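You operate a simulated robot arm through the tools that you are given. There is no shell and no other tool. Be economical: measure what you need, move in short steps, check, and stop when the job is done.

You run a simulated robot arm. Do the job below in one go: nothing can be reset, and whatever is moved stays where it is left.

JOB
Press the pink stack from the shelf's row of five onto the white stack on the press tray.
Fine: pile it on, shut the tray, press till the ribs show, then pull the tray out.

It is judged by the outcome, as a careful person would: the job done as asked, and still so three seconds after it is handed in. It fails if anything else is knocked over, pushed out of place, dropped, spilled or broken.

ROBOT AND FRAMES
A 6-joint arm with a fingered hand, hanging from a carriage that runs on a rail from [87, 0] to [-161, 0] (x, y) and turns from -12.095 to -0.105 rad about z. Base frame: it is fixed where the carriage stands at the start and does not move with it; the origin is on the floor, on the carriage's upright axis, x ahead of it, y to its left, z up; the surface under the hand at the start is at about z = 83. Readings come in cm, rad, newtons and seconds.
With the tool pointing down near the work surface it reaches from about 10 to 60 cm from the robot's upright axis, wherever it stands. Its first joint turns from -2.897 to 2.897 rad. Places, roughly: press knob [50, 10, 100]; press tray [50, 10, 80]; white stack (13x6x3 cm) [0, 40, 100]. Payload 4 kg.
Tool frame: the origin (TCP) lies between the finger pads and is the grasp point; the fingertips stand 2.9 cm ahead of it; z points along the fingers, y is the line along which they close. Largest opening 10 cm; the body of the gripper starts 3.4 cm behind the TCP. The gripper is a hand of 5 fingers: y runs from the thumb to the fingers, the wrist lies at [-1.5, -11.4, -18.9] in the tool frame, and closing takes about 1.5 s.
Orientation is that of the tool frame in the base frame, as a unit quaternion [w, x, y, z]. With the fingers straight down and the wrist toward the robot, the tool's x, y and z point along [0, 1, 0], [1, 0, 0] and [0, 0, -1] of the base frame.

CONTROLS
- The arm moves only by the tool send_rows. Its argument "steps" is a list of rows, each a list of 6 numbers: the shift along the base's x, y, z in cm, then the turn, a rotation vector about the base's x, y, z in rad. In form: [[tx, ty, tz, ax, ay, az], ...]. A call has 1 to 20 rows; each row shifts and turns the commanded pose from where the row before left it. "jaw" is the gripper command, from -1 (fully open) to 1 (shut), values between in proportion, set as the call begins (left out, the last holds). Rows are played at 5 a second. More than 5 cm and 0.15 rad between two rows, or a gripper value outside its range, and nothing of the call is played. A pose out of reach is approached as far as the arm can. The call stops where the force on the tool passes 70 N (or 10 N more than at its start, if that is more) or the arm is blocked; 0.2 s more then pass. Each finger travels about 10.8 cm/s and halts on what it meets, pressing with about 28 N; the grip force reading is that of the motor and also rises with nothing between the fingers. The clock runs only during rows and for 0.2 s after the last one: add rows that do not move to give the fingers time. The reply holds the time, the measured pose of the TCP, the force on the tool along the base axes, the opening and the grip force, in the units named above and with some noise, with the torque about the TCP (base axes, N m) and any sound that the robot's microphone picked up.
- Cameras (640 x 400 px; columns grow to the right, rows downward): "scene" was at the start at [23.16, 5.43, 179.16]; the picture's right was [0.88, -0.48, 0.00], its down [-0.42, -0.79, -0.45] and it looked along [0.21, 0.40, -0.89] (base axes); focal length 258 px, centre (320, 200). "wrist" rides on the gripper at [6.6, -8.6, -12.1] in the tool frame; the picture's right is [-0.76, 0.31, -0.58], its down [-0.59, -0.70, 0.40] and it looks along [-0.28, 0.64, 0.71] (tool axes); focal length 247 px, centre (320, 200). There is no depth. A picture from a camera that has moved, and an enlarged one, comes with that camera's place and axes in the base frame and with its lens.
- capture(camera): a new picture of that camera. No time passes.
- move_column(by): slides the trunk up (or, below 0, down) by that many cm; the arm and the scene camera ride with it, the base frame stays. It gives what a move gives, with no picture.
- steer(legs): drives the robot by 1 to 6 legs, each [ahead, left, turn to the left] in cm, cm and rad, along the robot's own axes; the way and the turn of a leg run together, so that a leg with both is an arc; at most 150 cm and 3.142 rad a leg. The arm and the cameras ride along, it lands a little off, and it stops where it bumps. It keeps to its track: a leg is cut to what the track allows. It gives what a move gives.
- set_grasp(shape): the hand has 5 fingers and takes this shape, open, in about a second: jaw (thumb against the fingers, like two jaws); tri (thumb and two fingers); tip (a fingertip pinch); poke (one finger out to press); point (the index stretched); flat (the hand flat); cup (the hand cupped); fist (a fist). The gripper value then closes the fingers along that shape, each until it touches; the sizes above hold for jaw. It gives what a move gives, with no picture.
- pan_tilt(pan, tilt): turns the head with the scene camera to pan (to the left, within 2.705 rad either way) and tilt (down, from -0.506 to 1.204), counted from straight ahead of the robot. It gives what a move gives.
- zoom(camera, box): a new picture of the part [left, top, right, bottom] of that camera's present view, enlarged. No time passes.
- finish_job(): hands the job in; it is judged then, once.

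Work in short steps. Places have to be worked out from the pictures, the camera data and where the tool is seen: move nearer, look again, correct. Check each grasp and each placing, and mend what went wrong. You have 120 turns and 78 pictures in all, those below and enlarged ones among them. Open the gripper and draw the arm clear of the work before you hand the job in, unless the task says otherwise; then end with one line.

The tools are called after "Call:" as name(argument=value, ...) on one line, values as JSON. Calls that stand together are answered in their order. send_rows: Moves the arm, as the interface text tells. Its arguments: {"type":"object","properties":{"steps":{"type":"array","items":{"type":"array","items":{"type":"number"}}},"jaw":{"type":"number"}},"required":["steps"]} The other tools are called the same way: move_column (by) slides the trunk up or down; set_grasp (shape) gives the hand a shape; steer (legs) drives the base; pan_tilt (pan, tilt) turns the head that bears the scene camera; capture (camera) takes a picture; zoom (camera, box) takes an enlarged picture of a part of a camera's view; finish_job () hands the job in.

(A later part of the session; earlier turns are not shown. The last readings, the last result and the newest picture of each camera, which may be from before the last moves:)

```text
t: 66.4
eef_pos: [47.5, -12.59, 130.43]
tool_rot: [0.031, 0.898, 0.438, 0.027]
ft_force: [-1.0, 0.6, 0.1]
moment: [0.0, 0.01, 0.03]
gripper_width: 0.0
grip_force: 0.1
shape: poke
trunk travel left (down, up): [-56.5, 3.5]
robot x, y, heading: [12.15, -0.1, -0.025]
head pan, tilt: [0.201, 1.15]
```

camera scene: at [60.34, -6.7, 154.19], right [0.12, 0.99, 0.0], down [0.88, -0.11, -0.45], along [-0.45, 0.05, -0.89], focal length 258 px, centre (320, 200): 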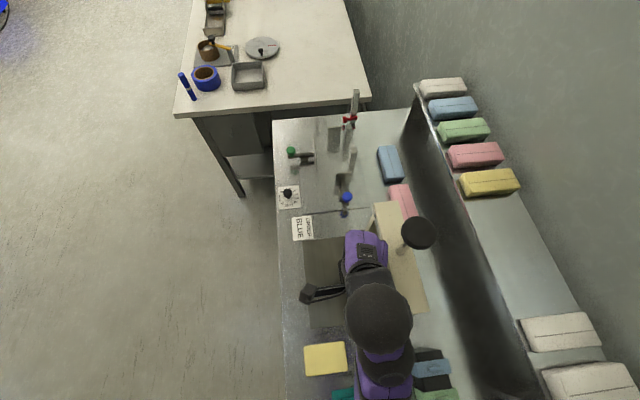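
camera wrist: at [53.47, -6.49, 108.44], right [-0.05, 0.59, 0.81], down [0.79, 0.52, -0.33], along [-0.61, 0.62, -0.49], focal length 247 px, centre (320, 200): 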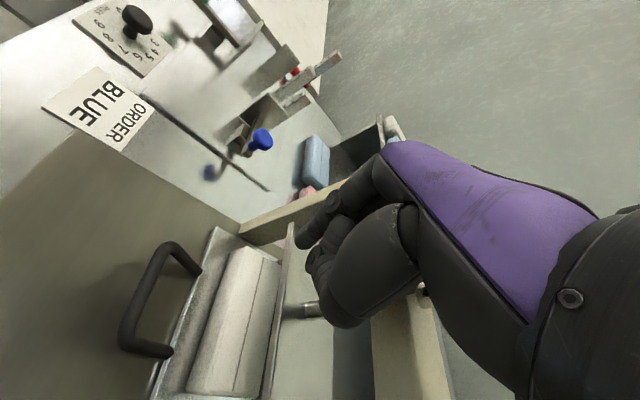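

Lower 15 and turn the tool yaw by +1.08 rad in place.

Call:
move_column(by=-15)

Call:
send_rows(steps=[[0, 0, 0, 0, 0, 0.12], [0, 0, 0, 0, 0, 0.12], [0, 0, 0, 0, 0, 0.12], [0, 0, 0, 0, 0, 0.12], [0, 0, 0, 0, 0, 0.12], [0, 0, 0, 0, 0, 0.12], [0, 0, 0, 0, 0, 0.12], [0, 0, 0, 0, 0, 0.12], [0, 0, 0, 0, 0, 0.12]])

Call:
capture(camera="wrist")

Call:
capture(camera="scene")

```text
t: 68.2
eef_pos: [47.53, -12.59, 115.35]
tool_rot: [0.032, 0.898, 0.438, 0.027]
ft_force: [0.9, -0.5, 0.6]
moment: [-0.02, 0.01, -0.01]
gripper_width: 0.0
grip_force: 0.0
shape: poke
trunk travel left (down, up): [-41.5, 18.5]
robot x, y, heading: [12.54, -0.08, -0.026]
head pan, tilt: [0.201, 1.15]
```

```text
t: 69.6
eef_pos: [47.73, -12.66, 115.38]
tool_rot: [0.017, 0.713, 0.7, 0.043]
ft_force: [28.3, 15.6, 15.9]
moment: [-0.95, 5.32, -3.56]
gripper_width: 0.0
grip_force: 0.1
shape: poke
trunk travel left (down, up): [-41.5, 18.5]
robot x, y, heading: [12.68, 0.13, -0.022]
head pan, tilt: [0.201, 1.15]
stopped in row 6: the force on the tool passed its limit at 261 N (the readings are from after the stop); the commanded pose is now the measured one
```

```text
41 pictures are left
camera wrist: at [38.3, -6.3, 127.09], right [0.24, -0.78, 0.57], down [-0.68, -0.56, -0.48], along [0.7, -0.27, -0.66], focal length 247 px, centre (320, 200)
```

wrist: 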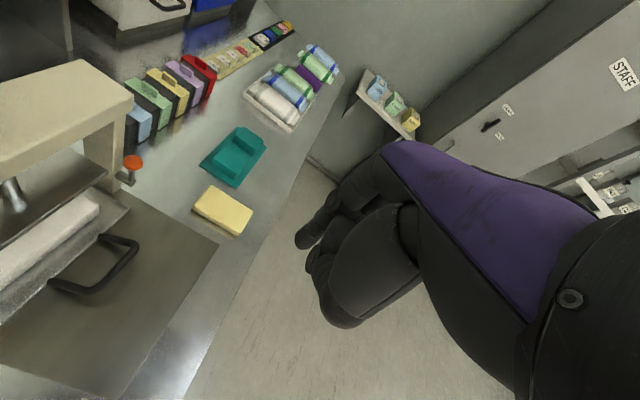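

```text
40 pictures are left
camera scene: at [38.5, 0.47, 167.87], right [0.18, -0.98, 0.0], down [-0.9, -0.16, -0.41], along [0.4, 0.07, -0.91], focal length 258 px, centre (320, 200)
```

scene: 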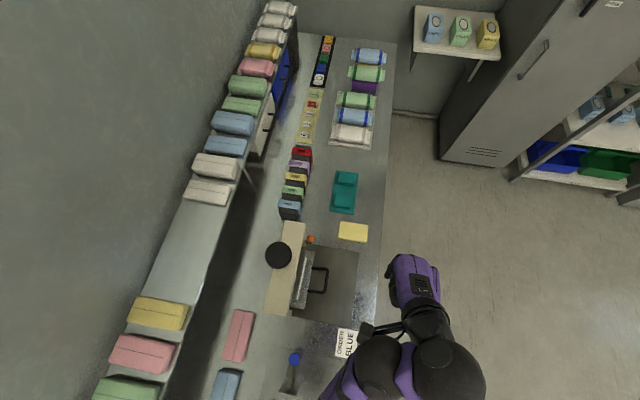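

Yaw limit is about +19° relative to arm azimuth. With the carriage closer, the azimuth at the handle helps. I back off a bit, drive ahead 14 and bring the arm in over the handle at safe height.

Call:
send_rows(steps=[[0, 0, 0, 0, 0, -0.12], [0, 0, 0, 0, 0, 0]])

Call:
steer(legs=[[14, 0, 0]])

Call:
send_rows(steps=[[-2.8, 3.1, 0, 0, 0, 0], [-2.8, 3.1, 0, 0, 0, 0.05], [-2.8, 3.1, 0, 0, 0, 0.05], [-2.8, 3.1, 0, 0, 0, 0.08], [-2.8, 3.1, 0, 0, 0, 0.08], [0, 0, 0, 0, 0, 0.08], [0, 0, 0, 0, 0, 0.08], [0, 0, 0, 0, 0, 0.08]])

```text
t: 70.2
eef_pos: [47.64, -12.76, 115.31]
tool_rot: [0.022, 0.752, 0.658, 0.04]
ft_force: [1.1, 0.4, 0.3]
moment: [0.01, -0.03, -0.02]
gripper_width: 0.01
grip_force: 0.0
shape: poke
trunk travel left (down, up): [-41.5, 18.5]
robot x, y, heading: [12.43, -0.22, -0.022]
head pan, tilt: [0.201, 1.15]
```

```text
t: 71.5
eef_pos: [61.79, -12.64, 115.47]
tool_rot: [0.021, 0.751, 0.659, 0.041]
ft_force: [0.0, 0.4, 0.5]
moment: [0.0, 0.02, -0.02]
gripper_width: 0.0
grip_force: 0.2
shape: poke
trunk travel left (down, up): [-41.5, 18.5]
robot x, y, heading: [26.76, -0.05, -0.023]
head pan, tilt: [0.201, 1.15]
```

```text
t: 73.0
eef_pos: [58.19, -0.94, 108.0]
tool_rot: [0.013, 0.632, 0.774, 0.047]
ft_force: [31.3, 9.0, -9.5]
moment: [-1.61, 2.88, -2.45]
gripper_width: 0.0
grip_force: 0.1
shape: poke
out of reach, approached as far as the arm can: row 1, 2, 3, 4, 5
trunk travel left (down, up): [-41.5, 18.5]
robot x, y, heading: [26.39, 0.08, -0.021]
head pan, tilt: [0.201, 1.15]
stopped in row 7: the force on the tool passed its limit at 172 N (the readings are from after the stop); the commanded pose is now the measured one
```

The arm is too scrunched: it needs to work further below its shoulder. I ease the yaw, raise the trunk and lower the arm equally.

Call:
send_rows(steps=[[0, -1, 0, 0, 0, -0.1], [0, -1, 0, 0, 0, 0]])

Call:
move_column(by=18)

Call:
send_rows(steps=[[0, 0, -4, 0, 0, 0], [0, 0, -4, 0, 0, 0], [0, 0, -4, 0, 0, 0], [0, 0, -4, 0, 0, 0], [-3, 0, 0, 0, 0, 0], [-3, 0, 0, 0, 0, 0], [-2, 1, 0, 0, 0, 0.08], [-2, 1, 0, 0, 0, 0.08]])

```text
t: 73.6
eef_pos: [58.21, -2.75, 107.94]
tool_rot: [0.015, 0.668, 0.742, 0.045]
ft_force: [-0.4, 0.3, -0.8]
moment: [-0.04, -0.02, -0.02]
gripper_width: 0.02
grip_force: 0.1
shape: poke
trunk travel left (down, up): [-41.5, 18.5]
robot x, y, heading: [26.58, 0.09, -0.022]
head pan, tilt: [0.201, 1.15]
```

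```text
t: 75.6
eef_pos: [58.11, -2.75, 126.03]
tool_rot: [0.016, 0.668, 0.743, 0.045]
ft_force: [0.1, 0.2, 0.5]
moment: [-0.02, 0.02, 0.03]
gripper_width: 0.01
grip_force: 0.0
shape: poke
trunk travel left (down, up): [-59.5, 0.5]
robot x, y, heading: [26.31, 0.24, -0.019]
head pan, tilt: [0.201, 1.15]
```

```text
t: 77.0
eef_pos: [55.65, -3.49, 124.08]
tool_rot: [0.014, 0.675, 0.737, 0.043]
ft_force: [22.7, 5.0, -17.9]
moment: [-1.58, 0.97, -1.82]
gripper_width: 0.0
grip_force: 0.0
shape: poke
out of reach, approached as far as the arm can: row 1, 2, 3, 4, 5, 6
trunk travel left (down, up): [-59.5, 0.5]
robot x, y, heading: [26.71, -0.22, -0.018]
head pan, tilt: [0.201, 1.15]
stopped in row 6: the force on the tool passed its limit at 117 N (the readings are from after the stop); the commanded pose is now the measured one
```

The yaw limit grows tighter when the arm is folded; the other turning direction may be freer. I test turning the tool by -z here, high above everything.

Call:
send_rows(steps=[[0, 0, 1, 0, 0, -0.14], [0, 0, 1, 0, 0, -0.14], [0, 0, 0, 0, 0, -0.14], [0, 0, 0, 0, 0, -0.14], [0, 0, 0, 0, 0, -0.14], [0, 0, 0, 0, 0, -0.14], [0, 0, 0, 0, 0, -0.14], [0, 0, 0, 0, 0, -0.14], [0, 0, 0, 0, 0, -0.14], [0, 0, 0, 0, 0, -0.14]])

```text
t: 79.2
eef_pos: [57.95, -8.39, 124.79]
tool_rot: [0.044, 0.957, 0.282, 0.042]
ft_force: [0.4, -0.2, -0.4]
moment: [-0.02, 0.02, -0.03]
gripper_width: 0.0
grip_force: 0.1
shape: poke
out of reach, approached as far as the arm can: row 1, 2, 3, 4, 5, 9, 10
trunk travel left (down, up): [-59.5, 0.5]
robot x, y, heading: [26.6, -0.06, -0.025]
head pan, tilt: [0.201, 1.15]
```

Negative yaw is freer (about -42°). Now test whether the arm can go down from here with this yaw (tray area in front, free air below).

Call:
send_rows(steps=[[2, -6, 0, 0, 0, 0.1], [0, 0, 0, 0, 0, 0.1], [0, 0, -4, 0, 0, 0], [0, 0, -4, 0, 0, 0], [0, 0, -4, 0, 0, 0], [0, 0, 0, 0, 0, 0]])

```text
refused: row 1 steps farther than a row can; nothing moved
```

Call:
send_rows(steps=[[2, -3, 0, 0, 0, 0.1], [1, -3, 0, 0, 0, 0.1], [0, 0, -4, 0, 0, 0], [0, 0, -4, 0, 0, 0], [0, 0, -4, 0, 0, 0], [0, 0, 0, 0, 0, 0]])

```text
t: 80.6
eef_pos: [61.12, -14.2, 124.65]
tool_rot: [0.044, 0.926, 0.372, 0.04]
ft_force: [0.3, 0.9, 0.0]
moment: [-0.02, 0.0, 0.0]
gripper_width: 0.01
grip_force: 0.0
shape: poke
out of reach, approached as far as the arm can: row 3, 4, 5
trunk travel left (down, up): [-59.5, 0.5]
robot x, y, heading: [26.55, -0.23, -0.025]
head pan, tilt: [0.201, 1.15]
```

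The tool-down height is nearly fixed relative to the trunk, so the trunk must do z; and longer radius allows more yaw. I back the carriage to x≈-8 and extend the arm, turning yaw to about +20°.

Call:
steer(legs=[[-34, 0, 0]])

Call:
send_rows(steps=[[3, 0, 1, 0, 0, 0.13], [3, 0, 1, 0, 0, 0.13], [3, 0, 1, 0, 0, 0.13], [3, 1, 1, 0, 0, 0.13], [3, 1, 1, 0, 0, 0.13], [3, 1, 1, 0, 0, 0.13], [3, 1, 0, 0, 0, 0.1], [0, 1, 0, 0, 0, 0.1], [0, 1, 0, 0, 0, 0.1], [0, 1, 0, 0, 0, 0.1]])

```text
t: 82.8
eef_pos: [26.63, -14.52, 124.81]
tool_rot: [0.044, 0.928, 0.369, 0.039]
ft_force: [-0.5, -0.7, 0.6]
moment: [0.0, 0.04, -0.01]
gripper_width: 0.02
grip_force: 0.1
shape: poke
trunk travel left (down, up): [-59.5, 0.5]
robot x, y, heading: [-7.99, -0.06, -0.031]
head pan, tilt: [0.201, 1.15]
```

```text
t: 84.3
eef_pos: [46.68, -11.42, 131.68]
tool_rot: [0.045, 0.684, 0.728, 0.008]
ft_force: [45.7, 3.3, -19.3]
moment: [-1.66, 3.59, -3.56]
gripper_width: 0.02
grip_force: 0.1
shape: poke
out of reach, approached as far as the arm can: row 7
trunk travel left (down, up): [-59.5, 0.5]
robot x, y, heading: [-7.64, 0.14, -0.03]
head pan, tilt: [0.201, 1.15]
stopped in row 7: the force on the tool passed its limit at 267 N (the readings are from after the stop); the commanded pose is now the measured one
```

Stopped at rel +15° with low relative height; I ease, raise the hand relative to the trunk, then turn again.

Call:
send_rows(steps=[[0, 0, 1, 0, 0, -0.1], [0, 0, 4, 0, 0, 0], [0, 1, 4, 0, 0, 0], [0, 2, 1, 0, 0, 0.08], [0, 2, 0, 0, 0, 0.08], [0, 2, 0, 0, 0, 0.08], [0, 2, 0, 0, 0, 0.08], [0, 1, 0, 0, 0, 0.06], [0, 1, 0, 0, 0, 0.06]])

```text
t: 86.3
eef_pos: [46.81, -0.58, 141.85]
tool_rot: [0.039, 0.562, 0.826, 0.019]
ft_force: [12.7, 16.8, 9.1]
moment: [-1.75, 2.79, -2.52]
gripper_width: 0.0
grip_force: 0.0
shape: poke
trunk travel left (down, up): [-59.5, 0.5]
robot x, y, heading: [-7.39, 0.03, -0.034]
head pan, tilt: [0.201, 1.15]
stopped in row 9: the force on the tool passed its limit at 133 N (the readings are from after the stop); the commanded pose is now the measured one
```

Yaw is now ≈21°, good enough. I ease the strain slightly and lower the trunk 40, then look.

Call:
send_rows(steps=[[0, 0, 0, 0, 0, -0.05], [0, 0, 0, 0.05, 0, 0], [0, 0, 0, 0.05, 0, 0], [0, 0, 0, 0, 0, 0]])

Call:
move_column(by=-40)

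Call:
capture(camera="wrist")

Call:
capture(camera="scene")

```text
t: 87.3
eef_pos: [46.85, -0.68, 141.78]
tool_rot: [0.01, 0.587, 0.807, 0.061]
ft_force: [13.1, 12.8, 9.0]
moment: [-1.45, 2.82, -2.01]
gripper_width: 0.01
grip_force: 0.0
shape: poke
trunk travel left (down, up): [-59.5, 0.5]
robot x, y, heading: [-7.52, 0.07, -0.03]
head pan, tilt: [0.201, 1.15]
stopped in row 4: the force on the tool passed its limit at 74 N (the readings are from after the stop); the commanded pose is now the measured one
```

```text
t: 91.1
eef_pos: [46.94, -0.73, 101.84]
tool_rot: [0.01, 0.587, 0.807, 0.06]
ft_force: [22.4, 25.6, 12.9]
moment: [-2.95, 4.52, -3.91]
gripper_width: 0.01
grip_force: 0.1
shape: poke
trunk travel left (down, up): [-19.5, 40.5]
robot x, y, heading: [-7.81, 0.09, -0.025]
head pan, tilt: [0.201, 1.15]
```

```text
39 pictures are left
camera wrist: at [35.79, 1.96, 113.31], right [0.47, -0.67, 0.57], down [-0.45, -0.74, -0.51], along [0.76, -0.01, -0.65], focal length 247 px, centre (320, 200)
```

wrist: 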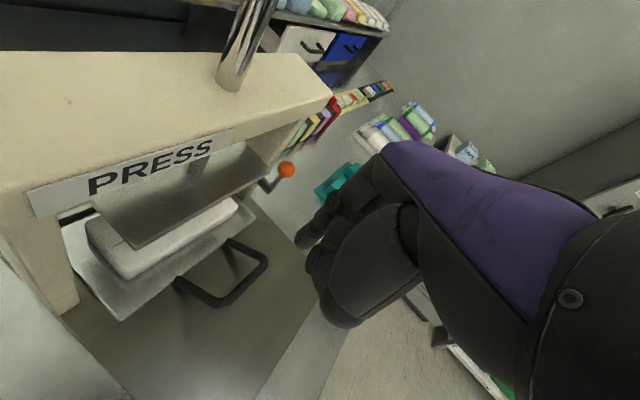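

```text
38 pictures are left
camera scene: at [18.42, 0.28, 145.88], right [0.17, -0.99, 0.0], down [-0.9, -0.15, -0.41], along [0.4, 0.07, -0.91], focal length 258 px, centre (320, 200)
```

scene: 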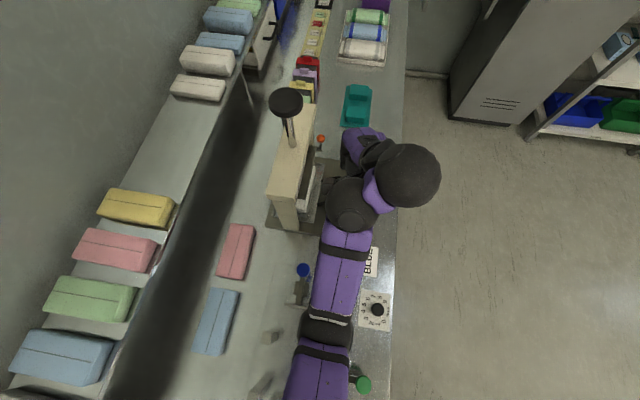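

Clear view; the loop gap is x 45–52, y≈1.6–5, my fingertip ≈(47.2, 0.3, 99). I shift +3 in y and lower the trunk 10.

Call:
send_rows(steps=[[0, 1, 0, 0, 0, 0], [0, 1, 0, 0, 0, 0], [0, 1, 0, 0, 0, 0], [0, 0, 0, 0, 0, 0]])

Call:
move_column(by=-9)

Call:
capture(camera="wrist")

```text
t: 92.1
eef_pos: [46.78, 2.28, 101.82]
tool_rot: [0.011, 0.586, 0.808, 0.06]
ft_force: [1.2, -0.8, 0.1]
moment: [-0.03, 0.0, 0.0]
gripper_width: 0.01
grip_force: 0.0
shape: poke
trunk travel left (down, up): [-19.5, 40.5]
robot x, y, heading: [-7.29, -0.08, -0.031]
head pan, tilt: [0.201, 1.15]
```

```text
t: 93.2
eef_pos: [46.22, 4.29, 103.25]
tool_rot: [0.065, 0.555, 0.823, 0.098]
ft_force: [-8.9, 15.4, -13.7]
moment: [-0.65, -1.08, -0.68]
gripper_width: 0.0
grip_force: 0.2
shape: poke
trunk travel left (down, up): [-13.1, 46.9]
robot x, y, heading: [-8.42, -0.26, -0.017]
head pan, tilt: [0.201, 1.15]
stopped: the arm was blocked; the commanded pose is now the measured one
```

```text
37 pictures are left
camera wrist: at [33.52, 6.29, 113.11], right [0.44, -0.64, 0.63], down [-0.33, -0.77, -0.55], along [0.84, 0.04, -0.54], focal length 247 px, centre (320, 200)
```

wrist: 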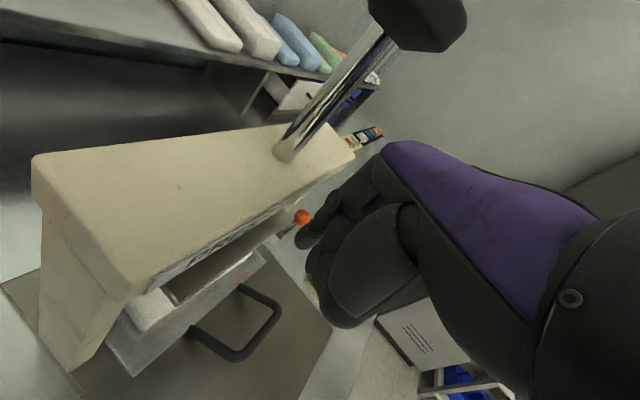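

Blocked: probably the elbow/upper arm hit a lever or the table to the left. I raise the trunk back and look.

Call:
move_column(by=8)

Call:
pan_tilt(pan=0.0, tilt=1.2)

Call:
capture(camera="scene")

```text
t: 94.4
eef_pos: [49.35, 4.34, 112.33]
tool_rot: [0.071, 0.566, 0.814, 0.109]
ft_force: [-0.3, 0.8, 0.4]
moment: [0.03, -0.02, 0.03]
gripper_width: 0.0
grip_force: 0.1
shape: poke
trunk travel left (down, up): [-21.1, 38.9]
robot x, y, heading: [-8.15, -0.06, -0.026]
head pan, tilt: [0.201, 1.15]
```

```text
t: 95.1
eef_pos: [49.26, 4.37, 112.14]
tool_rot: [0.071, 0.565, 0.815, 0.109]
ft_force: [0.5, 0.0, -0.2]
moment: [0.05, 0.02, -0.01]
gripper_width: 0.01
grip_force: 0.0
shape: poke
trunk travel left (down, up): [-21.1, 38.9]
robot x, y, heading: [-8.1, -0.12, -0.026]
head pan, tilt: [0.0, 1.201]
```

```text
36 pictures are left
camera scene: at [17.75, -0.71, 147.14], right [-0.02, -1.0, 0.0], down [-0.93, 0.02, -0.36], along [0.36, -0.01, -0.93], focal length 258 px, centre (320, 200)
```

scene: 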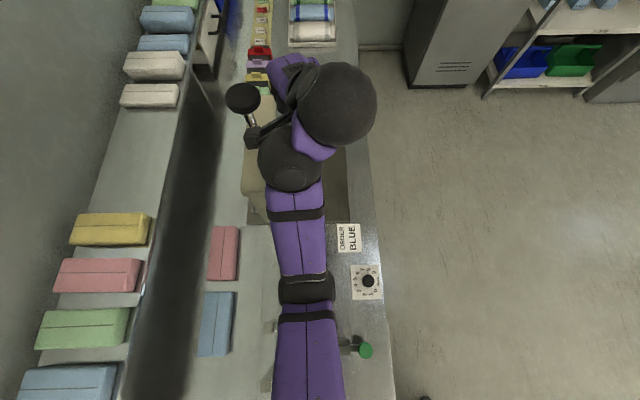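

The elbow hung low and must have met the blue lever (≈(26, 4, 92)). Better posture: trunk high, arm reaching down at long radius. I raise the trunk 30, move out to y≈-4, restore tilt, then lower the arm.

Call:
move_column(by=30)

Call:
send_rows(steps=[[0, -3, 0, -0.1, 0, -0.1], [0, -3, 0, -0.08, 0, -0.1], [0, -2, 0, 0, 0, -0.1], [0, 0, -4, 0, 0, 0], [0, 0, -4, 0, 0, 0], [0, 0, -4, 0, 0, 0], [0, 0, -4, 0, 0, 0], [0, 0, -4, 0, 0, 0], [0, 0, 0, 0, 0, 0]])

Call:
capture(camera="scene")

```text
t: 98.1
eef_pos: [49.28, 4.49, 142.3]
tool_rot: [0.071, 0.564, 0.815, 0.109]
ft_force: [0.3, 0.1, -0.5]
moment: [0.03, -0.01, -0.02]
gripper_width: 0.0
grip_force: 0.1
shape: poke
trunk travel left (down, up): [-51.1, 8.9]
robot x, y, heading: [-8.03, -0.33, -0.026]
head pan, tilt: [0.0, 1.201]
```

```text
t: 100.1
eef_pos: [49.02, -3.54, 121.99]
tool_rot: [0.134, 0.673, 0.727, 0.02]
ft_force: [0.1, 0.0, 0.7]
moment: [0.03, -0.01, 0.02]
gripper_width: 0.0
grip_force: 0.0
shape: poke
trunk travel left (down, up): [-51.1, 8.9]
robot x, y, heading: [-7.99, 0.12, -0.024]
head pan, tilt: [0.0, 1.201]
```

```text
35 pictures are left
camera scene: at [17.75, -0.71, 177.14], right [-0.02, -1.0, 0.0], down [-0.93, 0.02, -0.36], along [0.36, -0.01, -0.93], focal length 258 px, centre (320, 200)
```

scene: 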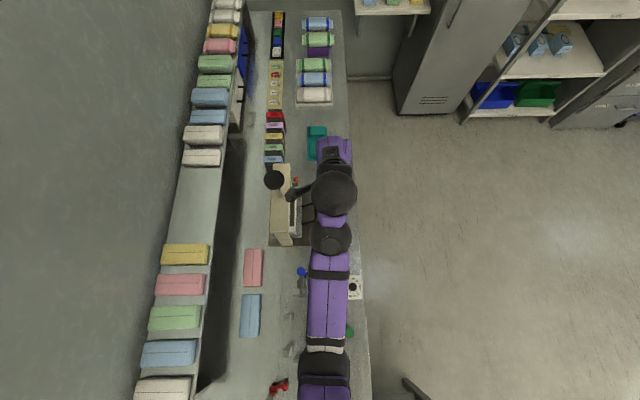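

Works: the arm goes down freely with the trunk high. I level the tool, descend further and test yaw again.

Call:
send_rows(steps=[[0, -1.5, -4, 0.05, 0.07, 0], [0, -1.5, -4, 0.05, 0.07, 0], [0, -1.5, -4, 0.05, 0.08, 0], [0, 0, 0, 0, 0, 0.1], [0, 0, 0, 0, 0, 0.1], [0, 0, 0, 0, 0, 0.1], [0, 0, 0, 0, 0, 0.1], [0, 0, 0, 0, 0, 0.1], [0, 0, 0, 0, 0, 0.1]])

```text
t: 102.1
eef_pos: [49.2, -8.18, 110.16]
tool_rot: [0.002, 0.43, 0.903, 0.001]
ft_force: [0.2, -1.0, 0.4]
moment: [0.02, 0.01, 0.01]
gripper_width: 0.01
grip_force: 0.1
shape: poke
trunk travel left (down, up): [-51.1, 8.9]
robot x, y, heading: [-8.33, 0.17, -0.022]
head pan, tilt: [0.0, 1.201]
```

Now fully free: yaw 39°, level. Continue to ~80° and lower.

Call:
send_rows(steps=[[0, 0, 0, 0, 0, 0.12], [0, 0, 0, 0, 0, 0.12], [0, 0, 0, 0, 0, 0.12], [0, 0, 0, 0, 0, 0.12], [0, 0, 0, 0, 0, 0.12], [0, 0, 0, 0, 0, 0.12], [0, 0, -4, 0, 0, 0], [0, 0, -4, 0, 0, 0], [0, 0, 0, 0, 0, 0]])

Call:
capture(camera="wrist")

```text
t: 104.1
eef_pos: [45.99, -6.66, 103.38]
tool_rot: [0.003, 0.087, 0.996, 0.001]
ft_force: [-0.2, 0.6, -0.8]
moment: [0.03, 0.06, 0.0]
gripper_width: 0.0
grip_force: 0.0
shape: poke
out of reach, approached as far as the arm can: row 2, 6, 7, 8
trunk travel left (down, up): [-51.1, 8.9]
robot x, y, heading: [-8.07, -0.03, -0.022]
head pan, tilt: [0.0, 1.201]
```

```text
34 pictures are left
camera wrist: at [38.15, -13.92, 115.45], right [0.8, 0.17, 0.58], down [0.46, -0.79, -0.4], along [0.39, 0.58, -0.71], focal length 247 px, centre (320, 200)
```

wrist: 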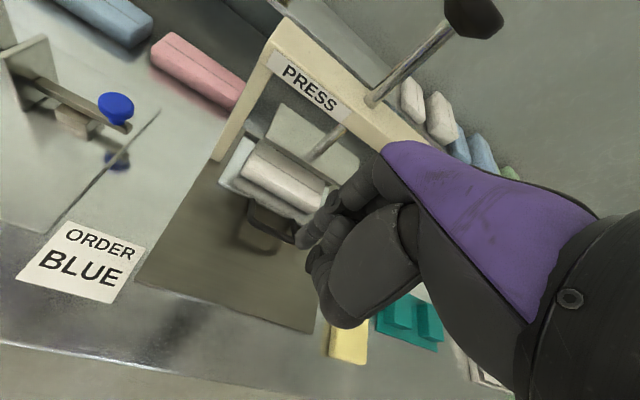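

Yaw ≈80° now with the wrist on the -y side — ideal. I drive 10 ahead for reach, then re-centre and add a 0.3 rad tilt (finger toward +y).

Call:
steer(legs=[[10, 0, 0]])

Call:
send_rows(steps=[[-3, 0, 0, 0.1, 0, 0], [-3, 1, 0, 0.1, 0, 0], [-1.5, 1, 0, 0.1, 0, 0], [0, 0, 0, 0, 0, 0]])

Call:
capture(camera="wrist")

```text
t: 105.3
eef_pos: [55.78, -6.73, 103.37]
tool_rot: [0.002, 0.086, 0.996, 0.0]
ft_force: [0.3, -0.3, 0.2]
moment: [0.04, 0.01, 0.01]
gripper_width: 0.0
grip_force: 0.0
shape: poke
trunk travel left (down, up): [-51.1, 8.9]
robot x, y, heading: [2.07, -0.19, -0.026]
head pan, tilt: [0.0, 1.201]
```

```text
t: 106.3
eef_pos: [48.87, -5.23, 102.6]
tool_rot: [-0.008, 0.097, 0.985, 0.141]
ft_force: [-0.4, 0.2, -0.8]
moment: [0.03, 0.02, 0.02]
gripper_width: 0.0
grip_force: 0.1
shape: poke
out of reach, approached as far as the arm can: row 2, 3
trunk travel left (down, up): [-51.1, 8.9]
robot x, y, heading: [2.03, 0.05, -0.025]
head pan, tilt: [0.0, 1.201]
```

```text
33 pictures are left
camera wrist: at [40.73, -15.34, 112.31], right [0.8, -0.02, 0.61], down [0.45, -0.66, -0.6], along [0.41, 0.75, -0.52], focal length 247 px, centre (320, 200)
```

wrist: 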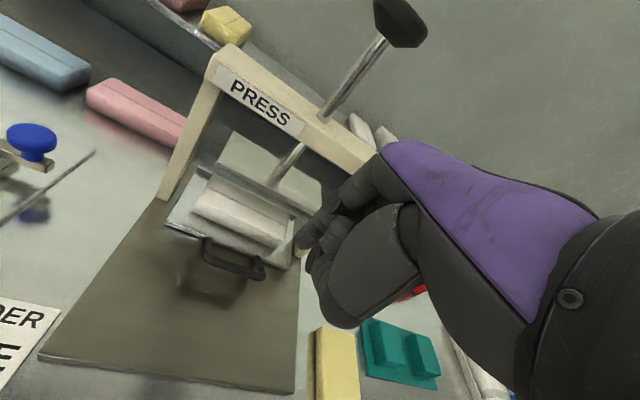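

Great view. Tip ≈(48.2, -4.3, 99.8), the gap centre ≈(48, 3.3, 85). I approach along a slanted path and check before dropping in.

Call:
send_rows(steps=[[0, 2.5, -2, 0, 0, 0], [0, 2.5, -2, 0, 0, 0], [0, 2.5, -2, 0, 0, 0], [0, 0, -2, 0, 0, 0], [0, 0, 0, 0, 0, 0]])

Call:
zoom(camera="wrist", box=[140, 130, 400, 330])

```text
t: 107.5
eef_pos: [47.05, 3.0, 96.01]
tool_rot: [-0.011, 0.087, 0.985, 0.148]
ft_force: [0.3, -0.8, 0.6]
moment: [0.02, 0.02, 0.0]
gripper_width: 0.0
grip_force: 0.1
shape: poke
out of reach, approached as far as the arm can: row 1, 3, 4
trunk travel left (down, up): [-51.1, 8.9]
robot x, y, heading: [1.77, 0.01, -0.023]
head pan, tilt: [0.0, 1.201]
```

```text
2.00 times, centred on (270, 230) of wrist
camera zoom: at [39.1, -7.44, 105.49], right [0.79, -0.01, 0.61], down [0.46, -0.64, -0.61], along [0.4, 0.77, -0.51], focal length 494 px, centre (420, 140)
```

zoom: 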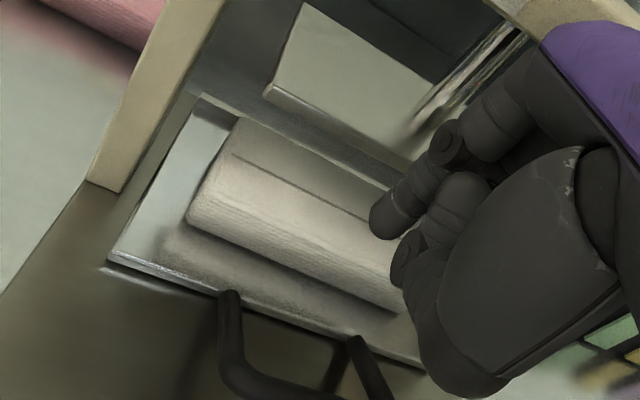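

Loop interior centre ≈(47.3, 3.2). Reach is stretched, so I pull the arm 5 cm back in x, and then drive 6 ahead to compensate.

Call:
send_rows(steps=[[-2.5, -1, 1, 0, 0, 0], [-2.5, 0, 0, 0, 0, 0], [0, 0, 0, 0, 0, 0]])

Call:
steer(legs=[[6, 0, 0]])

```text
t: 108.3
eef_pos: [43.73, 1.4, 95.1]
tool_rot: [-0.012, 0.084, 0.985, 0.15]
ft_force: [-0.1, -0.2, -0.1]
moment: [0.0, 0.0, 0.0]
gripper_width: 0.0
grip_force: 0.1
shape: poke
out of reach, approached as far as the arm can: row 1, 2
trunk travel left (down, up): [-51.1, 8.9]
robot x, y, heading: [1.73, 0.02, -0.026]
head pan, tilt: [0.0, 1.201]
```

```text
t: 109.2
eef_pos: [49.78, 1.19, 94.97]
tool_rot: [-0.011, 0.086, 0.985, 0.151]
ft_force: [0.4, -0.2, 0.3]
moment: [0.01, 0.01, -0.01]
gripper_width: 0.0
grip_force: 0.1
shape: poke
trunk travel left (down, up): [-51.1, 8.9]
robot x, y, heading: [7.79, -0.08, -0.026]
head pan, tilt: [0.0, 1.201]
```

Tip ≈(49.1, 2.2, 92.2). Adjust xy by rows, then lower with the trunk.

Call:
send_rows(steps=[[-1, 0.4, 0, 0, 0, 0], [-0.8, 0.4, 0, 0, 0, 0], [0, 0, 0, 0, 0, 0]])

Call:
move_column(by=-3)

Call:
zoom(camera="wrist", box=[140, 170, 400, 370])

```text
t: 110.0
eef_pos: [48.7, 1.91, 94.05]
tool_rot: [-0.012, 0.084, 0.985, 0.152]
ft_force: [0.1, -0.2, 0.1]
moment: [-0.01, -0.03, -0.02]
gripper_width: 0.0
grip_force: 0.2
shape: poke
out of reach, approached as far as the arm can: row 1, 2
trunk travel left (down, up): [-51.1, 8.9]
robot x, y, heading: [7.72, 0.19, -0.025]
head pan, tilt: [0.0, 1.201]
```

```text
t: 110.8
eef_pos: [48.79, 1.96, 91.12]
tool_rot: [-0.012, 0.085, 0.985, 0.151]
ft_force: [0.2, 0.2, 0.4]
moment: [-0.01, -0.02, 0.0]
gripper_width: 0.0
grip_force: 0.0
shape: poke
trunk travel left (down, up): [-48.1, 11.9]
robot x, y, heading: [8.23, -0.32, -0.026]
head pan, tilt: [0.0, 1.201]
```

```text
2.00 times, centred on (270, 270) of wrist
camera zoom: at [40.87, -8.52, 100.46], right [0.8, -0.01, 0.6], down [0.46, -0.64, -0.62], along [0.39, 0.77, -0.5], focal length 494 px, centre (420, 60)
```

zoom: 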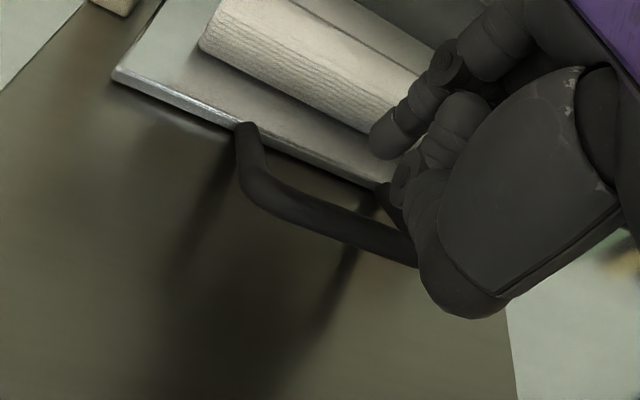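

Tip ≈(48.1, 3.0, 88.3). I nudge x -0.7, y +0.5 and lower 3.5 into the loop.

Call:
send_rows(steps=[[-0.7, 0.5, 0, 0, 0, 0], [0, 0, 0, 0, 0, 0]])

Call:
move_column(by=-2.5)

Call:
zoom(camera="wrist", box=[140, 170, 400, 370])

```text
t: 111.4
eef_pos: [48.35, 2.41, 90.65]
tool_rot: [-0.012, 0.085, 0.985, 0.152]
ft_force: [-0.3, -0.1, -0.4]
moment: [0.02, 0.01, 0.05]
gripper_width: 0.01
grip_force: 0.2
shape: poke
out of reach, approached as far as the arm can: row 1
trunk travel left (down, up): [-48.1, 11.9]
robot x, y, heading: [7.82, -0.46, -0.025]
head pan, tilt: [0.0, 1.201]
```

```text
t: 112.1
eef_pos: [48.54, 2.4, 88.36]
tool_rot: [-0.011, 0.084, 0.985, 0.152]
ft_force: [-0.9, 1.6, 29.0]
moment: [-0.52, 0.1, -0.05]
gripper_width: 0.01
grip_force: 0.1
shape: poke
trunk travel left (down, up): [-45.6, 14.4]
robot x, y, heading: [8.11, -0.0, -0.029]
head pan, tilt: [0.0, 1.201]
```

```text
2.00 times, centred on (270, 270) of wrist
camera zoom: at [40.7, -8.11, 97.73], right [0.79, -0.01, 0.61], down [0.46, -0.64, -0.62], along [0.39, 0.77, -0.5], focal length 494 px, centre (420, 60)
```

zoom: 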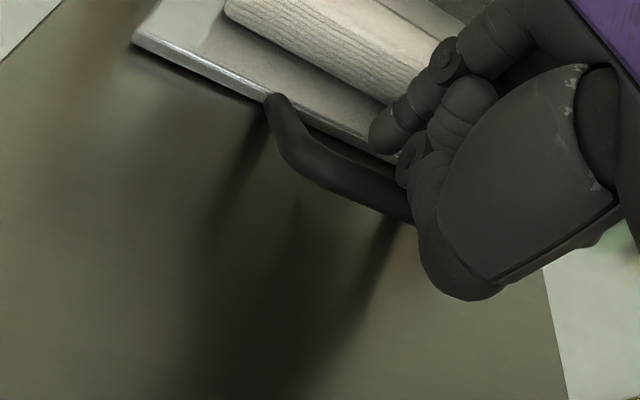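

Contact is the thumb knuckle on the crossbar (bar sits at z≈87), so the fingertip (z≈85.6) is already behind the bar. I ease up 0.6 and pull gently.

Call:
move_column(by=-0.0)

Call:
send_rows(steps=[[0, 0, 0.5, 0, 0, 0], [0, -1, 0, 0, 0, 0], [0, -1, 0, 0, 0, 0], [0, -1, 0, 0, 0, 0], [0, -1, 0, 0, 0, 0], [0, 0, 0, 0, 0, 0]])

Call:
capture(camera="wrist")

```text
t: 112.6
eef_pos: [48.3, 2.43, 88.08]
tool_rot: [-0.015, 0.085, 0.985, 0.15]
ft_force: [0.4, 0.3, 3.4]
moment: [-0.12, 0.05, -0.01]
gripper_width: 0.03
grip_force: 0.0
shape: poke
trunk travel left (down, up): [-45.6, 14.4]
robot x, y, heading: [7.77, -0.15, -0.026]
head pan, tilt: [0.0, 1.201]
```

```text
t: 114.0
eef_pos: [48.47, -1.54, 88.61]
tool_rot: [-0.012, 0.085, 0.985, 0.15]
ft_force: [0.0, 0.1, 1.8]
moment: [-0.04, 0.0, -0.01]
gripper_width: 0.01
grip_force: 0.2
shape: poke
out of reach, approached as far as the arm can: row 1
trunk travel left (down, up): [-45.6, 14.4]
robot x, y, heading: [8.07, 0.12, -0.026]
head pan, tilt: [0.0, 1.201]
```

```text
29 pictures are left
camera wrist: at [40.55, -12.08, 97.99], right [0.8, -0.01, 0.6], down [0.46, -0.64, -0.62], along [0.39, 0.77, -0.51], focal length 247 px, centre (320, 200)
```

wrist: 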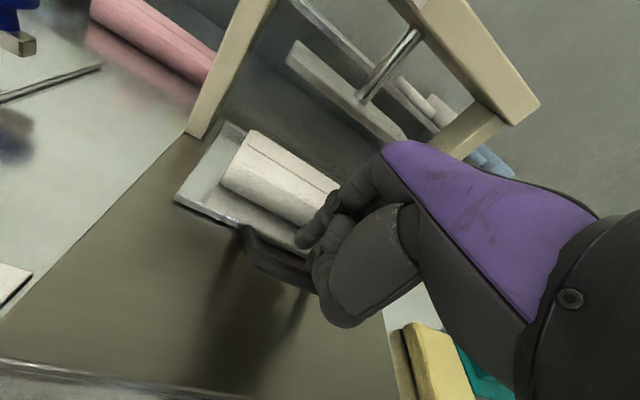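

The tray follows easily (≈3 cm out, no force). I keep pulling.

Call:
send_rows(steps=[[0, -1.5, 0, 0, 0, 0], [0, -1.5, 0, 0, 0, 0], [0, -1.5, 0, 0, 0, 0], [0, -1.5, 0, 0, 0, 0], [0, -1.5, 0, 0, 0, 0], [0, -1.5, 0, 0, 0, 0], [0, 0, 0, 0, 0, 0]])

Call:
capture(camera="wrist")

```text
t: 115.6
eef_pos: [46.12, -8.15, 90.7]
tool_rot: [-0.013, 0.088, 0.985, 0.148]
ft_force: [-0.1, 0.7, 1.6]
moment: [-0.01, -0.01, 0.0]
gripper_width: 0.0
grip_force: 0.1
shape: poke
out of reach, approached as far as the arm can: row 1, 2, 3, 4, 5, 6
trunk travel left (down, up): [-45.6, 14.4]
robot x, y, heading: [7.68, 0.18, -0.028]
head pan, tilt: [0.0, 1.201]
```

```text
28 pictures are left
camera wrist: at [38.24, -18.56, 100.25], right [0.8, -0.01, 0.6], down [0.46, -0.65, -0.61], along [0.39, 0.76, -0.51], focal length 247 px, centre (320, 200)
```

wrist: 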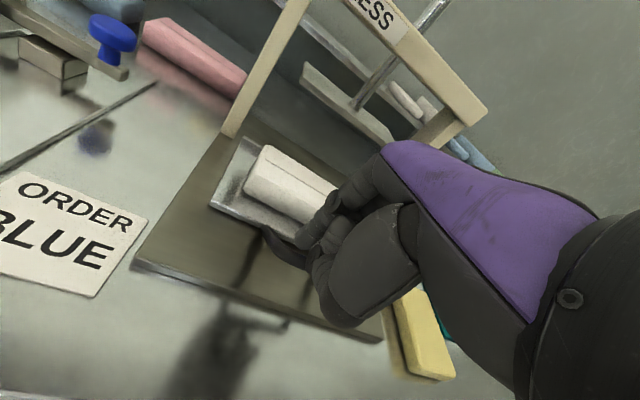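

The tray is ≈9 cm out, but reach is running out (hand rising). I lift off, drive 9 ahead, bring the arm back over the loop, and look.

Call:
move_column(by=5)

Call:
send_rows(steps=[[-3, 0, 0, 0, 0, 0], [-3, 0.3, 0, 0, 0, 0], [-1.5, 0.3, 0, 0, 0, 0], [0, 0, 0, 0, 0, 0]])

Call:
steer(legs=[[9, 0, 0]])

Call:
capture(camera="wrist")

```text
t: 116.5
eef_pos: [46.2, -8.07, 95.68]
tool_rot: [-0.012, 0.089, 0.985, 0.147]
ft_force: [-0.2, -0.6, 0.2]
moment: [-0.01, -0.03, -0.01]
gripper_width: 0.0
grip_force: 0.1
shape: poke
trunk travel left (down, up): [-50.6, 9.4]
robot x, y, heading: [8.08, -0.12, -0.022]
head pan, tilt: [0.0, 1.201]
```

```text
t: 117.5
eef_pos: [46.21, -8.07, 95.77]
tool_rot: [-0.012, 0.087, 0.985, 0.149]
ft_force: [0.5, -0.8, 0.0]
moment: [0.01, -0.01, -0.02]
gripper_width: 0.0
grip_force: 0.1
shape: poke
out of reach, approached as far as the arm can: row 1, 2, 3
trunk travel left (down, up): [-50.6, 9.4]
robot x, y, heading: [7.39, 0.26, -0.023]
head pan, tilt: [0.0, 1.201]
```

```text
t: 118.6
eef_pos: [55.3, -8.14, 95.69]
tool_rot: [-0.013, 0.087, 0.985, 0.147]
ft_force: [0.3, 0.0, -0.2]
moment: [-0.01, 0.0, 0.02]
gripper_width: 0.02
grip_force: 0.0
shape: poke
trunk travel left (down, up): [-50.6, 9.4]
robot x, y, heading: [16.66, 0.02, -0.021]
head pan, tilt: [0.0, 1.201]
```

```text
27 pictures are left
camera wrist: at [47.43, -18.5, 105.24], right [0.8, -0.01, 0.6], down [0.46, -0.64, -0.61], along [0.39, 0.76, -0.51], focal length 247 px, centre (320, 200)
```

wrist: 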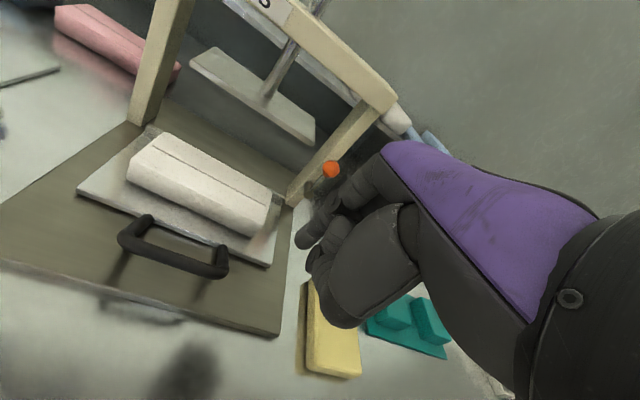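

The tray is out ≈8 cm; handle bar now at ≈(47.6, -7.3). The limiting factor was likely the relative yaw, so I drive back 7 and reduce yaw by 0.35, then re-hook.

Call:
steer(legs=[[-6, 0, 0]])

Call:
send_rows(steps=[[0, 0.5, 0, 0, 0, -0.12], [0, 0.5, 0, 0, 0, -0.12], [0, 0.5, 0, 0, 0, -0.12], [0, 0, 0, 0, 0, 0]])

```text
t: 119.6
eef_pos: [49.48, -8.08, 95.72]
tool_rot: [-0.013, 0.088, 0.985, 0.148]
ft_force: [-0.6, 0.7, 0.4]
moment: [0.0, -0.01, 0.01]
gripper_width: 0.0
grip_force: 0.0
shape: poke
trunk travel left (down, up): [-50.6, 9.4]
robot x, y, heading: [11.15, -0.07, -0.023]
head pan, tilt: [0.0, 1.201]
```

```text
t: 120.6
eef_pos: [51.7, -7.85, 92.97]
tool_rot: [0.015, 0.264, 0.953, 0.148]
ft_force: [0.3, 0.8, 0.8]
moment: [0.0, 0.01, 0.01]
gripper_width: 0.0
grip_force: 0.1
shape: poke
out of reach, approached as far as the arm can: row 1, 2, 3
trunk travel left (down, up): [-50.6, 9.4]
robot x, y, heading: [11.33, -0.26, -0.024]
head pan, tilt: [0.0, 1.201]
```

The limit is minimum radius, so I drive further back (robot x≈0) and extend the arm over the loop.

Call:
steer(legs=[[-10, 0, 0]])

Call:
send_rows(steps=[[0, 0, 0, 0, 0, 0], [0, 0, 0, 0, 0, 0]])

```text
t: 121.7
eef_pos: [41.67, -8.05, 93.12]
tool_rot: [0.015, 0.265, 0.953, 0.148]
ft_force: [1.2, -0.5, -0.2]
moment: [0.01, -0.03, 0.0]
gripper_width: 0.0
grip_force: 0.1
shape: poke
trunk travel left (down, up): [-50.6, 9.4]
robot x, y, heading: [1.36, -0.13, -0.022]
head pan, tilt: [0.0, 1.201]
```

```text
t: 122.3
eef_pos: [41.7, -8.02, 93.05]
tool_rot: [0.014, 0.265, 0.953, 0.148]
ft_force: [-0.4, -1.1, -0.2]
moment: [0.01, -0.01, 0.02]
gripper_width: 0.0
grip_force: 0.0
shape: poke
trunk travel left (down, up): [-50.6, 9.4]
robot x, y, heading: [1.35, 0.09, -0.026]
head pan, tilt: [0.0, 1.201]
```

Extend in +x and observe how the pose answers.

Call:
send_rows(steps=[[3, 0.5, 0, 0, 0, 0], [3, 0.5, 0, 0, 0, 0], [0, 0, 0, 0, 0, 0]])

```text
t: 123.1
eef_pos: [47.41, -6.87, 93.1]
tool_rot: [0.016, 0.265, 0.953, 0.146]
ft_force: [0.7, -0.2, 0.5]
moment: [0.01, 0.01, 0.02]
gripper_width: 0.0
grip_force: 0.0
shape: poke
out of reach, approached as far as the arm can: row 2
trunk travel left (down, up): [-50.6, 9.4]
robot x, y, heading: [1.28, -0.31, -0.034]
head pan, tilt: [0.0, 1.201]
```

Tip ≈(47.1, -5.7, 90.3); shift (+0.4,+0.6), then lower the trunk 4.5 into the loop.

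Call:
send_rows(steps=[[0.4, 0.6, 0, 0, 0, 0], [0, 0, 0, 0, 0, 0]])

Call:
move_column(by=-4.5)

Call:
capture(camera="wrist")

```text
t: 123.7
eef_pos: [47.73, -6.37, 93.09]
tool_rot: [0.015, 0.265, 0.953, 0.148]
ft_force: [-0.2, 0.0, -0.2]
moment: [-0.05, -0.02, 0.01]
gripper_width: 0.0
grip_force: 0.0
shape: poke
trunk travel left (down, up): [-50.6, 9.4]
robot x, y, heading: [1.56, 0.17, -0.028]
head pan, tilt: [0.0, 1.201]
```

```text
t: 124.6
eef_pos: [47.8, -6.36, 88.69]
tool_rot: [0.015, 0.264, 0.953, 0.148]
ft_force: [-0.4, 0.6, 2.6]
moment: [-0.01, 0.0, -0.01]
gripper_width: 0.0
grip_force: 0.0
shape: poke
trunk travel left (down, up): [-46.1, 13.9]
robot x, y, heading: [1.58, 0.28, -0.027]
head pan, tilt: [0.0, 1.201]
```

```text
26 pictures are left
camera wrist: at [36.64, -13.2, 98.2], right [0.74, -0.29, 0.6], down [0.2, -0.76, -0.61], along [0.64, 0.57, -0.51], focal length 247 px, centre (320, 200)
```

wrist: 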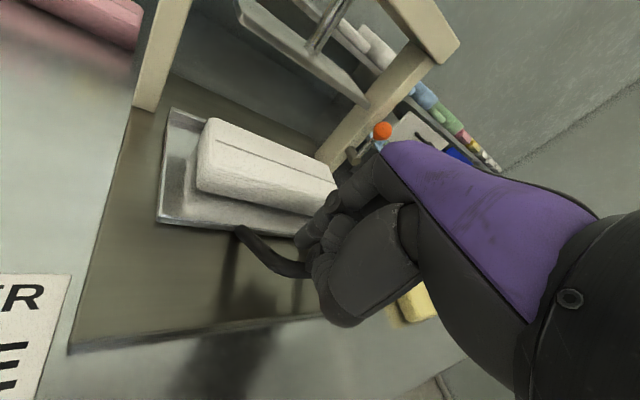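

Tip is in the loop again. I pull another 5 cm while reducing yaw slightly.

Call:
send_rows(steps=[[0, -1, 0, 0, 0, 0], [0, -1, 0, 0, 0, -0.04], [0, -1, 0, 0, 0, -0.04], [0, -1, 0, 0, 0, -0.04], [0, -1, 0, 0, 0, -0.04], [0, -1, 0, 0, 0, -0.04], [0, -1, 0, 0, 0, -0.04], [0, 0, 0, 0, 0, 0]])

Call:
capture(camera="wrist")

```text
t: 126.4
eef_pos: [47.72, -13.12, 88.38]
tool_rot: [0.031, 0.372, 0.915, 0.15]
ft_force: [-11.0, 16.2, 31.7]
moment: [-0.07, 0.4, 0.47]
gripper_width: 0.0
grip_force: 0.1
shape: poke
out of reach, approached as far as the arm can: row 1, 4, 7
trunk travel left (down, up): [-46.1, 13.9]
robot x, y, heading: [0.93, 0.25, -0.027]
head pan, tilt: [0.0, 1.201]
```

```text
25 pictures are left
camera wrist: at [35.29, -17.28, 97.85], right [0.65, -0.46, 0.6], down [0.02, -0.78, -0.62], along [0.76, 0.42, -0.5], focal length 247 px, centre (320, 200)
```

wrist: 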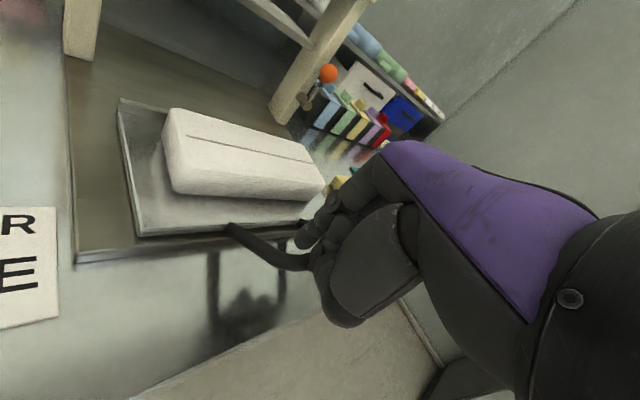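

The tray reached its stop (16 N). Relax by 0.6 and lift out with the trunk; then look from above.

Call:
send_rows(steps=[[0, 0.6, 0, 0, 0, 0], [0, 0, 0, 0, 0, 0]])

Call:
move_column(by=13)

Call:
send_rows(steps=[[0, -2, 2, -0.1, 0, -0.1], [0, -2, 4, -0.1, 0, -0.1], [0, -1, 4, -0.1, 0, -0.1], [0, 0, 4, 0, 0, -0.1], [0, 0, 4, 0, 0, -0.1], [0, 0, 4, 0, 0, -0.1]])

Call:
pan_tilt(pan=0.3, tilt=1.1)

Call:
capture(camera="scene")

```text
t: 127.0
eef_pos: [47.9, -13.13, 88.28]
tool_rot: [0.033, 0.374, 0.915, 0.148]
ft_force: [-16.5, 4.4, 41.4]
moment: [-0.24, 0.41, 0.32]
gripper_width: 0.0
grip_force: 0.1
shape: poke
out of reach, approached as far as the arm can: row 1
trunk travel left (down, up): [-46.1, 13.9]
robot x, y, heading: [1.2, -0.14, -0.027]
head pan, tilt: [0.0, 1.201]
```

```text
t: 128.6
eef_pos: [47.95, -13.12, 101.06]
tool_rot: [0.032, 0.376, 0.914, 0.147]
ft_force: [-0.3, -0.8, -0.7]
moment: [-0.02, -0.01, -0.02]
gripper_width: 0.02
grip_force: 0.1
shape: poke
trunk travel left (down, up): [-59.1, 0.9]
robot x, y, heading: [1.27, -0.0, -0.031]
head pan, tilt: [0.0, 1.201]
```

```text
t: 130.0
eef_pos: [62.51, -31.13, 107.68]
tool_rot: [0.107, 0.622, 0.776, -0.014]
ft_force: [-1.3, 0.0, 0.4]
moment: [-0.02, -0.03, -0.01]
gripper_width: 0.0
grip_force: 0.0
shape: poke
out of reach, approached as far as the arm can: row 1, 2, 3, 4, 5, 6
trunk travel left (down, up): [-59.1, 0.9]
robot x, y, heading: [1.33, -0.26, -0.027]
head pan, tilt: [0.0, 1.201]
```

```text
t: 130.8
eef_pos: [62.51, -31.03, 107.69]
tool_rot: [0.107, 0.621, 0.776, -0.013]
ft_force: [-0.3, -0.8, 0.7]
moment: [0.02, 0.02, 0.0]
gripper_width: 0.0
grip_force: 0.0
shape: poke
trunk travel left (down, up): [-59.1, 0.9]
robot x, y, heading: [1.06, -0.16, -0.029]
head pan, tilt: [0.3, 1.1]
```

```text
24 pictures are left
camera scene: at [27.59, 1.07, 185.74], right [0.27, -0.96, 0.0], down [-0.86, -0.24, -0.45], along [0.44, 0.12, -0.89], focal length 258 px, centre (320, 200)
```

scene: 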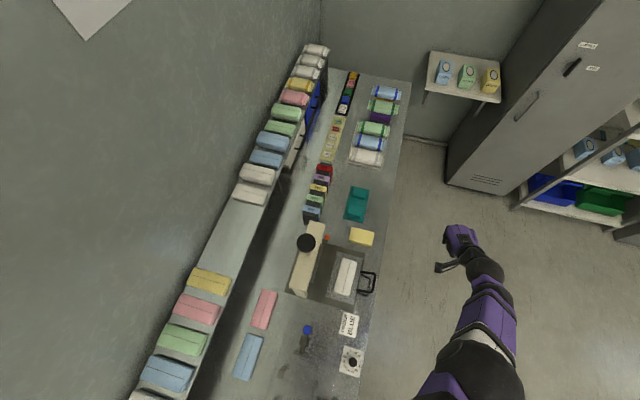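

Clear view, the tray is out with the white stack on it. I enlarge tray and the pink stack for coordinates.

Call:
zoom(camera="scene", box=[140, 220, 400, 380])

```text
2.46 times, centred on (270, 300) of scene
camera zoom: at [27.59, 1.07, 185.74], right [0.27, -0.96, 0.0], down [-0.86, -0.24, -0.45], along [0.44, 0.12, -0.89], focal length 634 px, centre (443, -46)
```

zoom: 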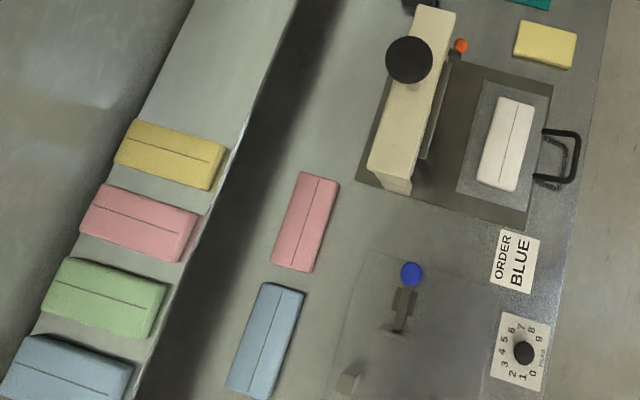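

White on tray: centre ≈(47.7, -3.3); pink on shelf: centre ≈(23.4, 38.7), long axis along y, gaps ≈2.4 cm each side. I take jaw shape, level the hand, raise it and pull it in before relocating.

Call:
set_grasp(shape="jaw")

Call:
send_rows(steps=[[-2, 2, 3, 0.05, 0.05, 0], [-2, 2, 3, 0.05, 0.05, 0], [-2, 2, 3, 0.05, 0.05, 0], [-2, 2, 3, 0, 0, -0.1], [-2, 2, 3, 0, 0, -0.1], [-2, 2, 3, 0, 0, 0], [0, 0, 0, 0, 0, 0]])

```text
t: 131.7
eef_pos: [62.57, -31.07, 107.64]
tool_rot: [0.107, 0.621, 0.776, -0.014]
ft_force: [0.2, -0.8, 0.3]
moment: [0.0, 0.01, 0.0]
gripper_width: 9.96
grip_force: 0.1
shape: jaw
trunk travel left (down, up): [-59.1, 0.9]
robot x, y, heading: [1.24, 0.05, -0.025]
head pan, tilt: [0.3, 1.1]
```

```text
t: 133.3
eef_pos: [63.69, -28.43, 116.73]
tool_rot: [-0.002, 0.7, 0.714, -0.004]
ft_force: [-1.5, 1.1, -2.1]
moment: [-0.05, -0.12, -0.05]
gripper_width: 10.01
grip_force: 0.0
shape: jaw
out of reach, approached as far as the arm can: row 1, 2, 3, 4, 5
trunk travel left (down, up): [-59.1, 0.9]
robot x, y, heading: [1.14, 0.02, -0.027]
head pan, tilt: [0.3, 1.1]
```

Level now. I let it settle toward the commanded place.

Call:
send_rows(steps=[[-2, 0, 2, 0, 0, 0], [-2, 0, 2, 0, 0, 0], [-2, 0, 2, 0, 0, 0], [-2, 0, 2, 0, 0, 0], [0, 0, 0, 0, 0, 0]])

```text
t: 134.5
eef_pos: [56.11, -28.71, 124.85]
tool_rot: [0.003, 0.701, 0.714, -0.003]
ft_force: [-0.1, 1.0, 0.0]
moment: [0.01, 0.01, -0.01]
gripper_width: 9.99
grip_force: 0.0
shape: jaw
trunk travel left (down, up): [-59.1, 0.9]
robot x, y, heading: [1.28, 0.16, -0.026]
head pan, tilt: [0.3, 1.1]
```

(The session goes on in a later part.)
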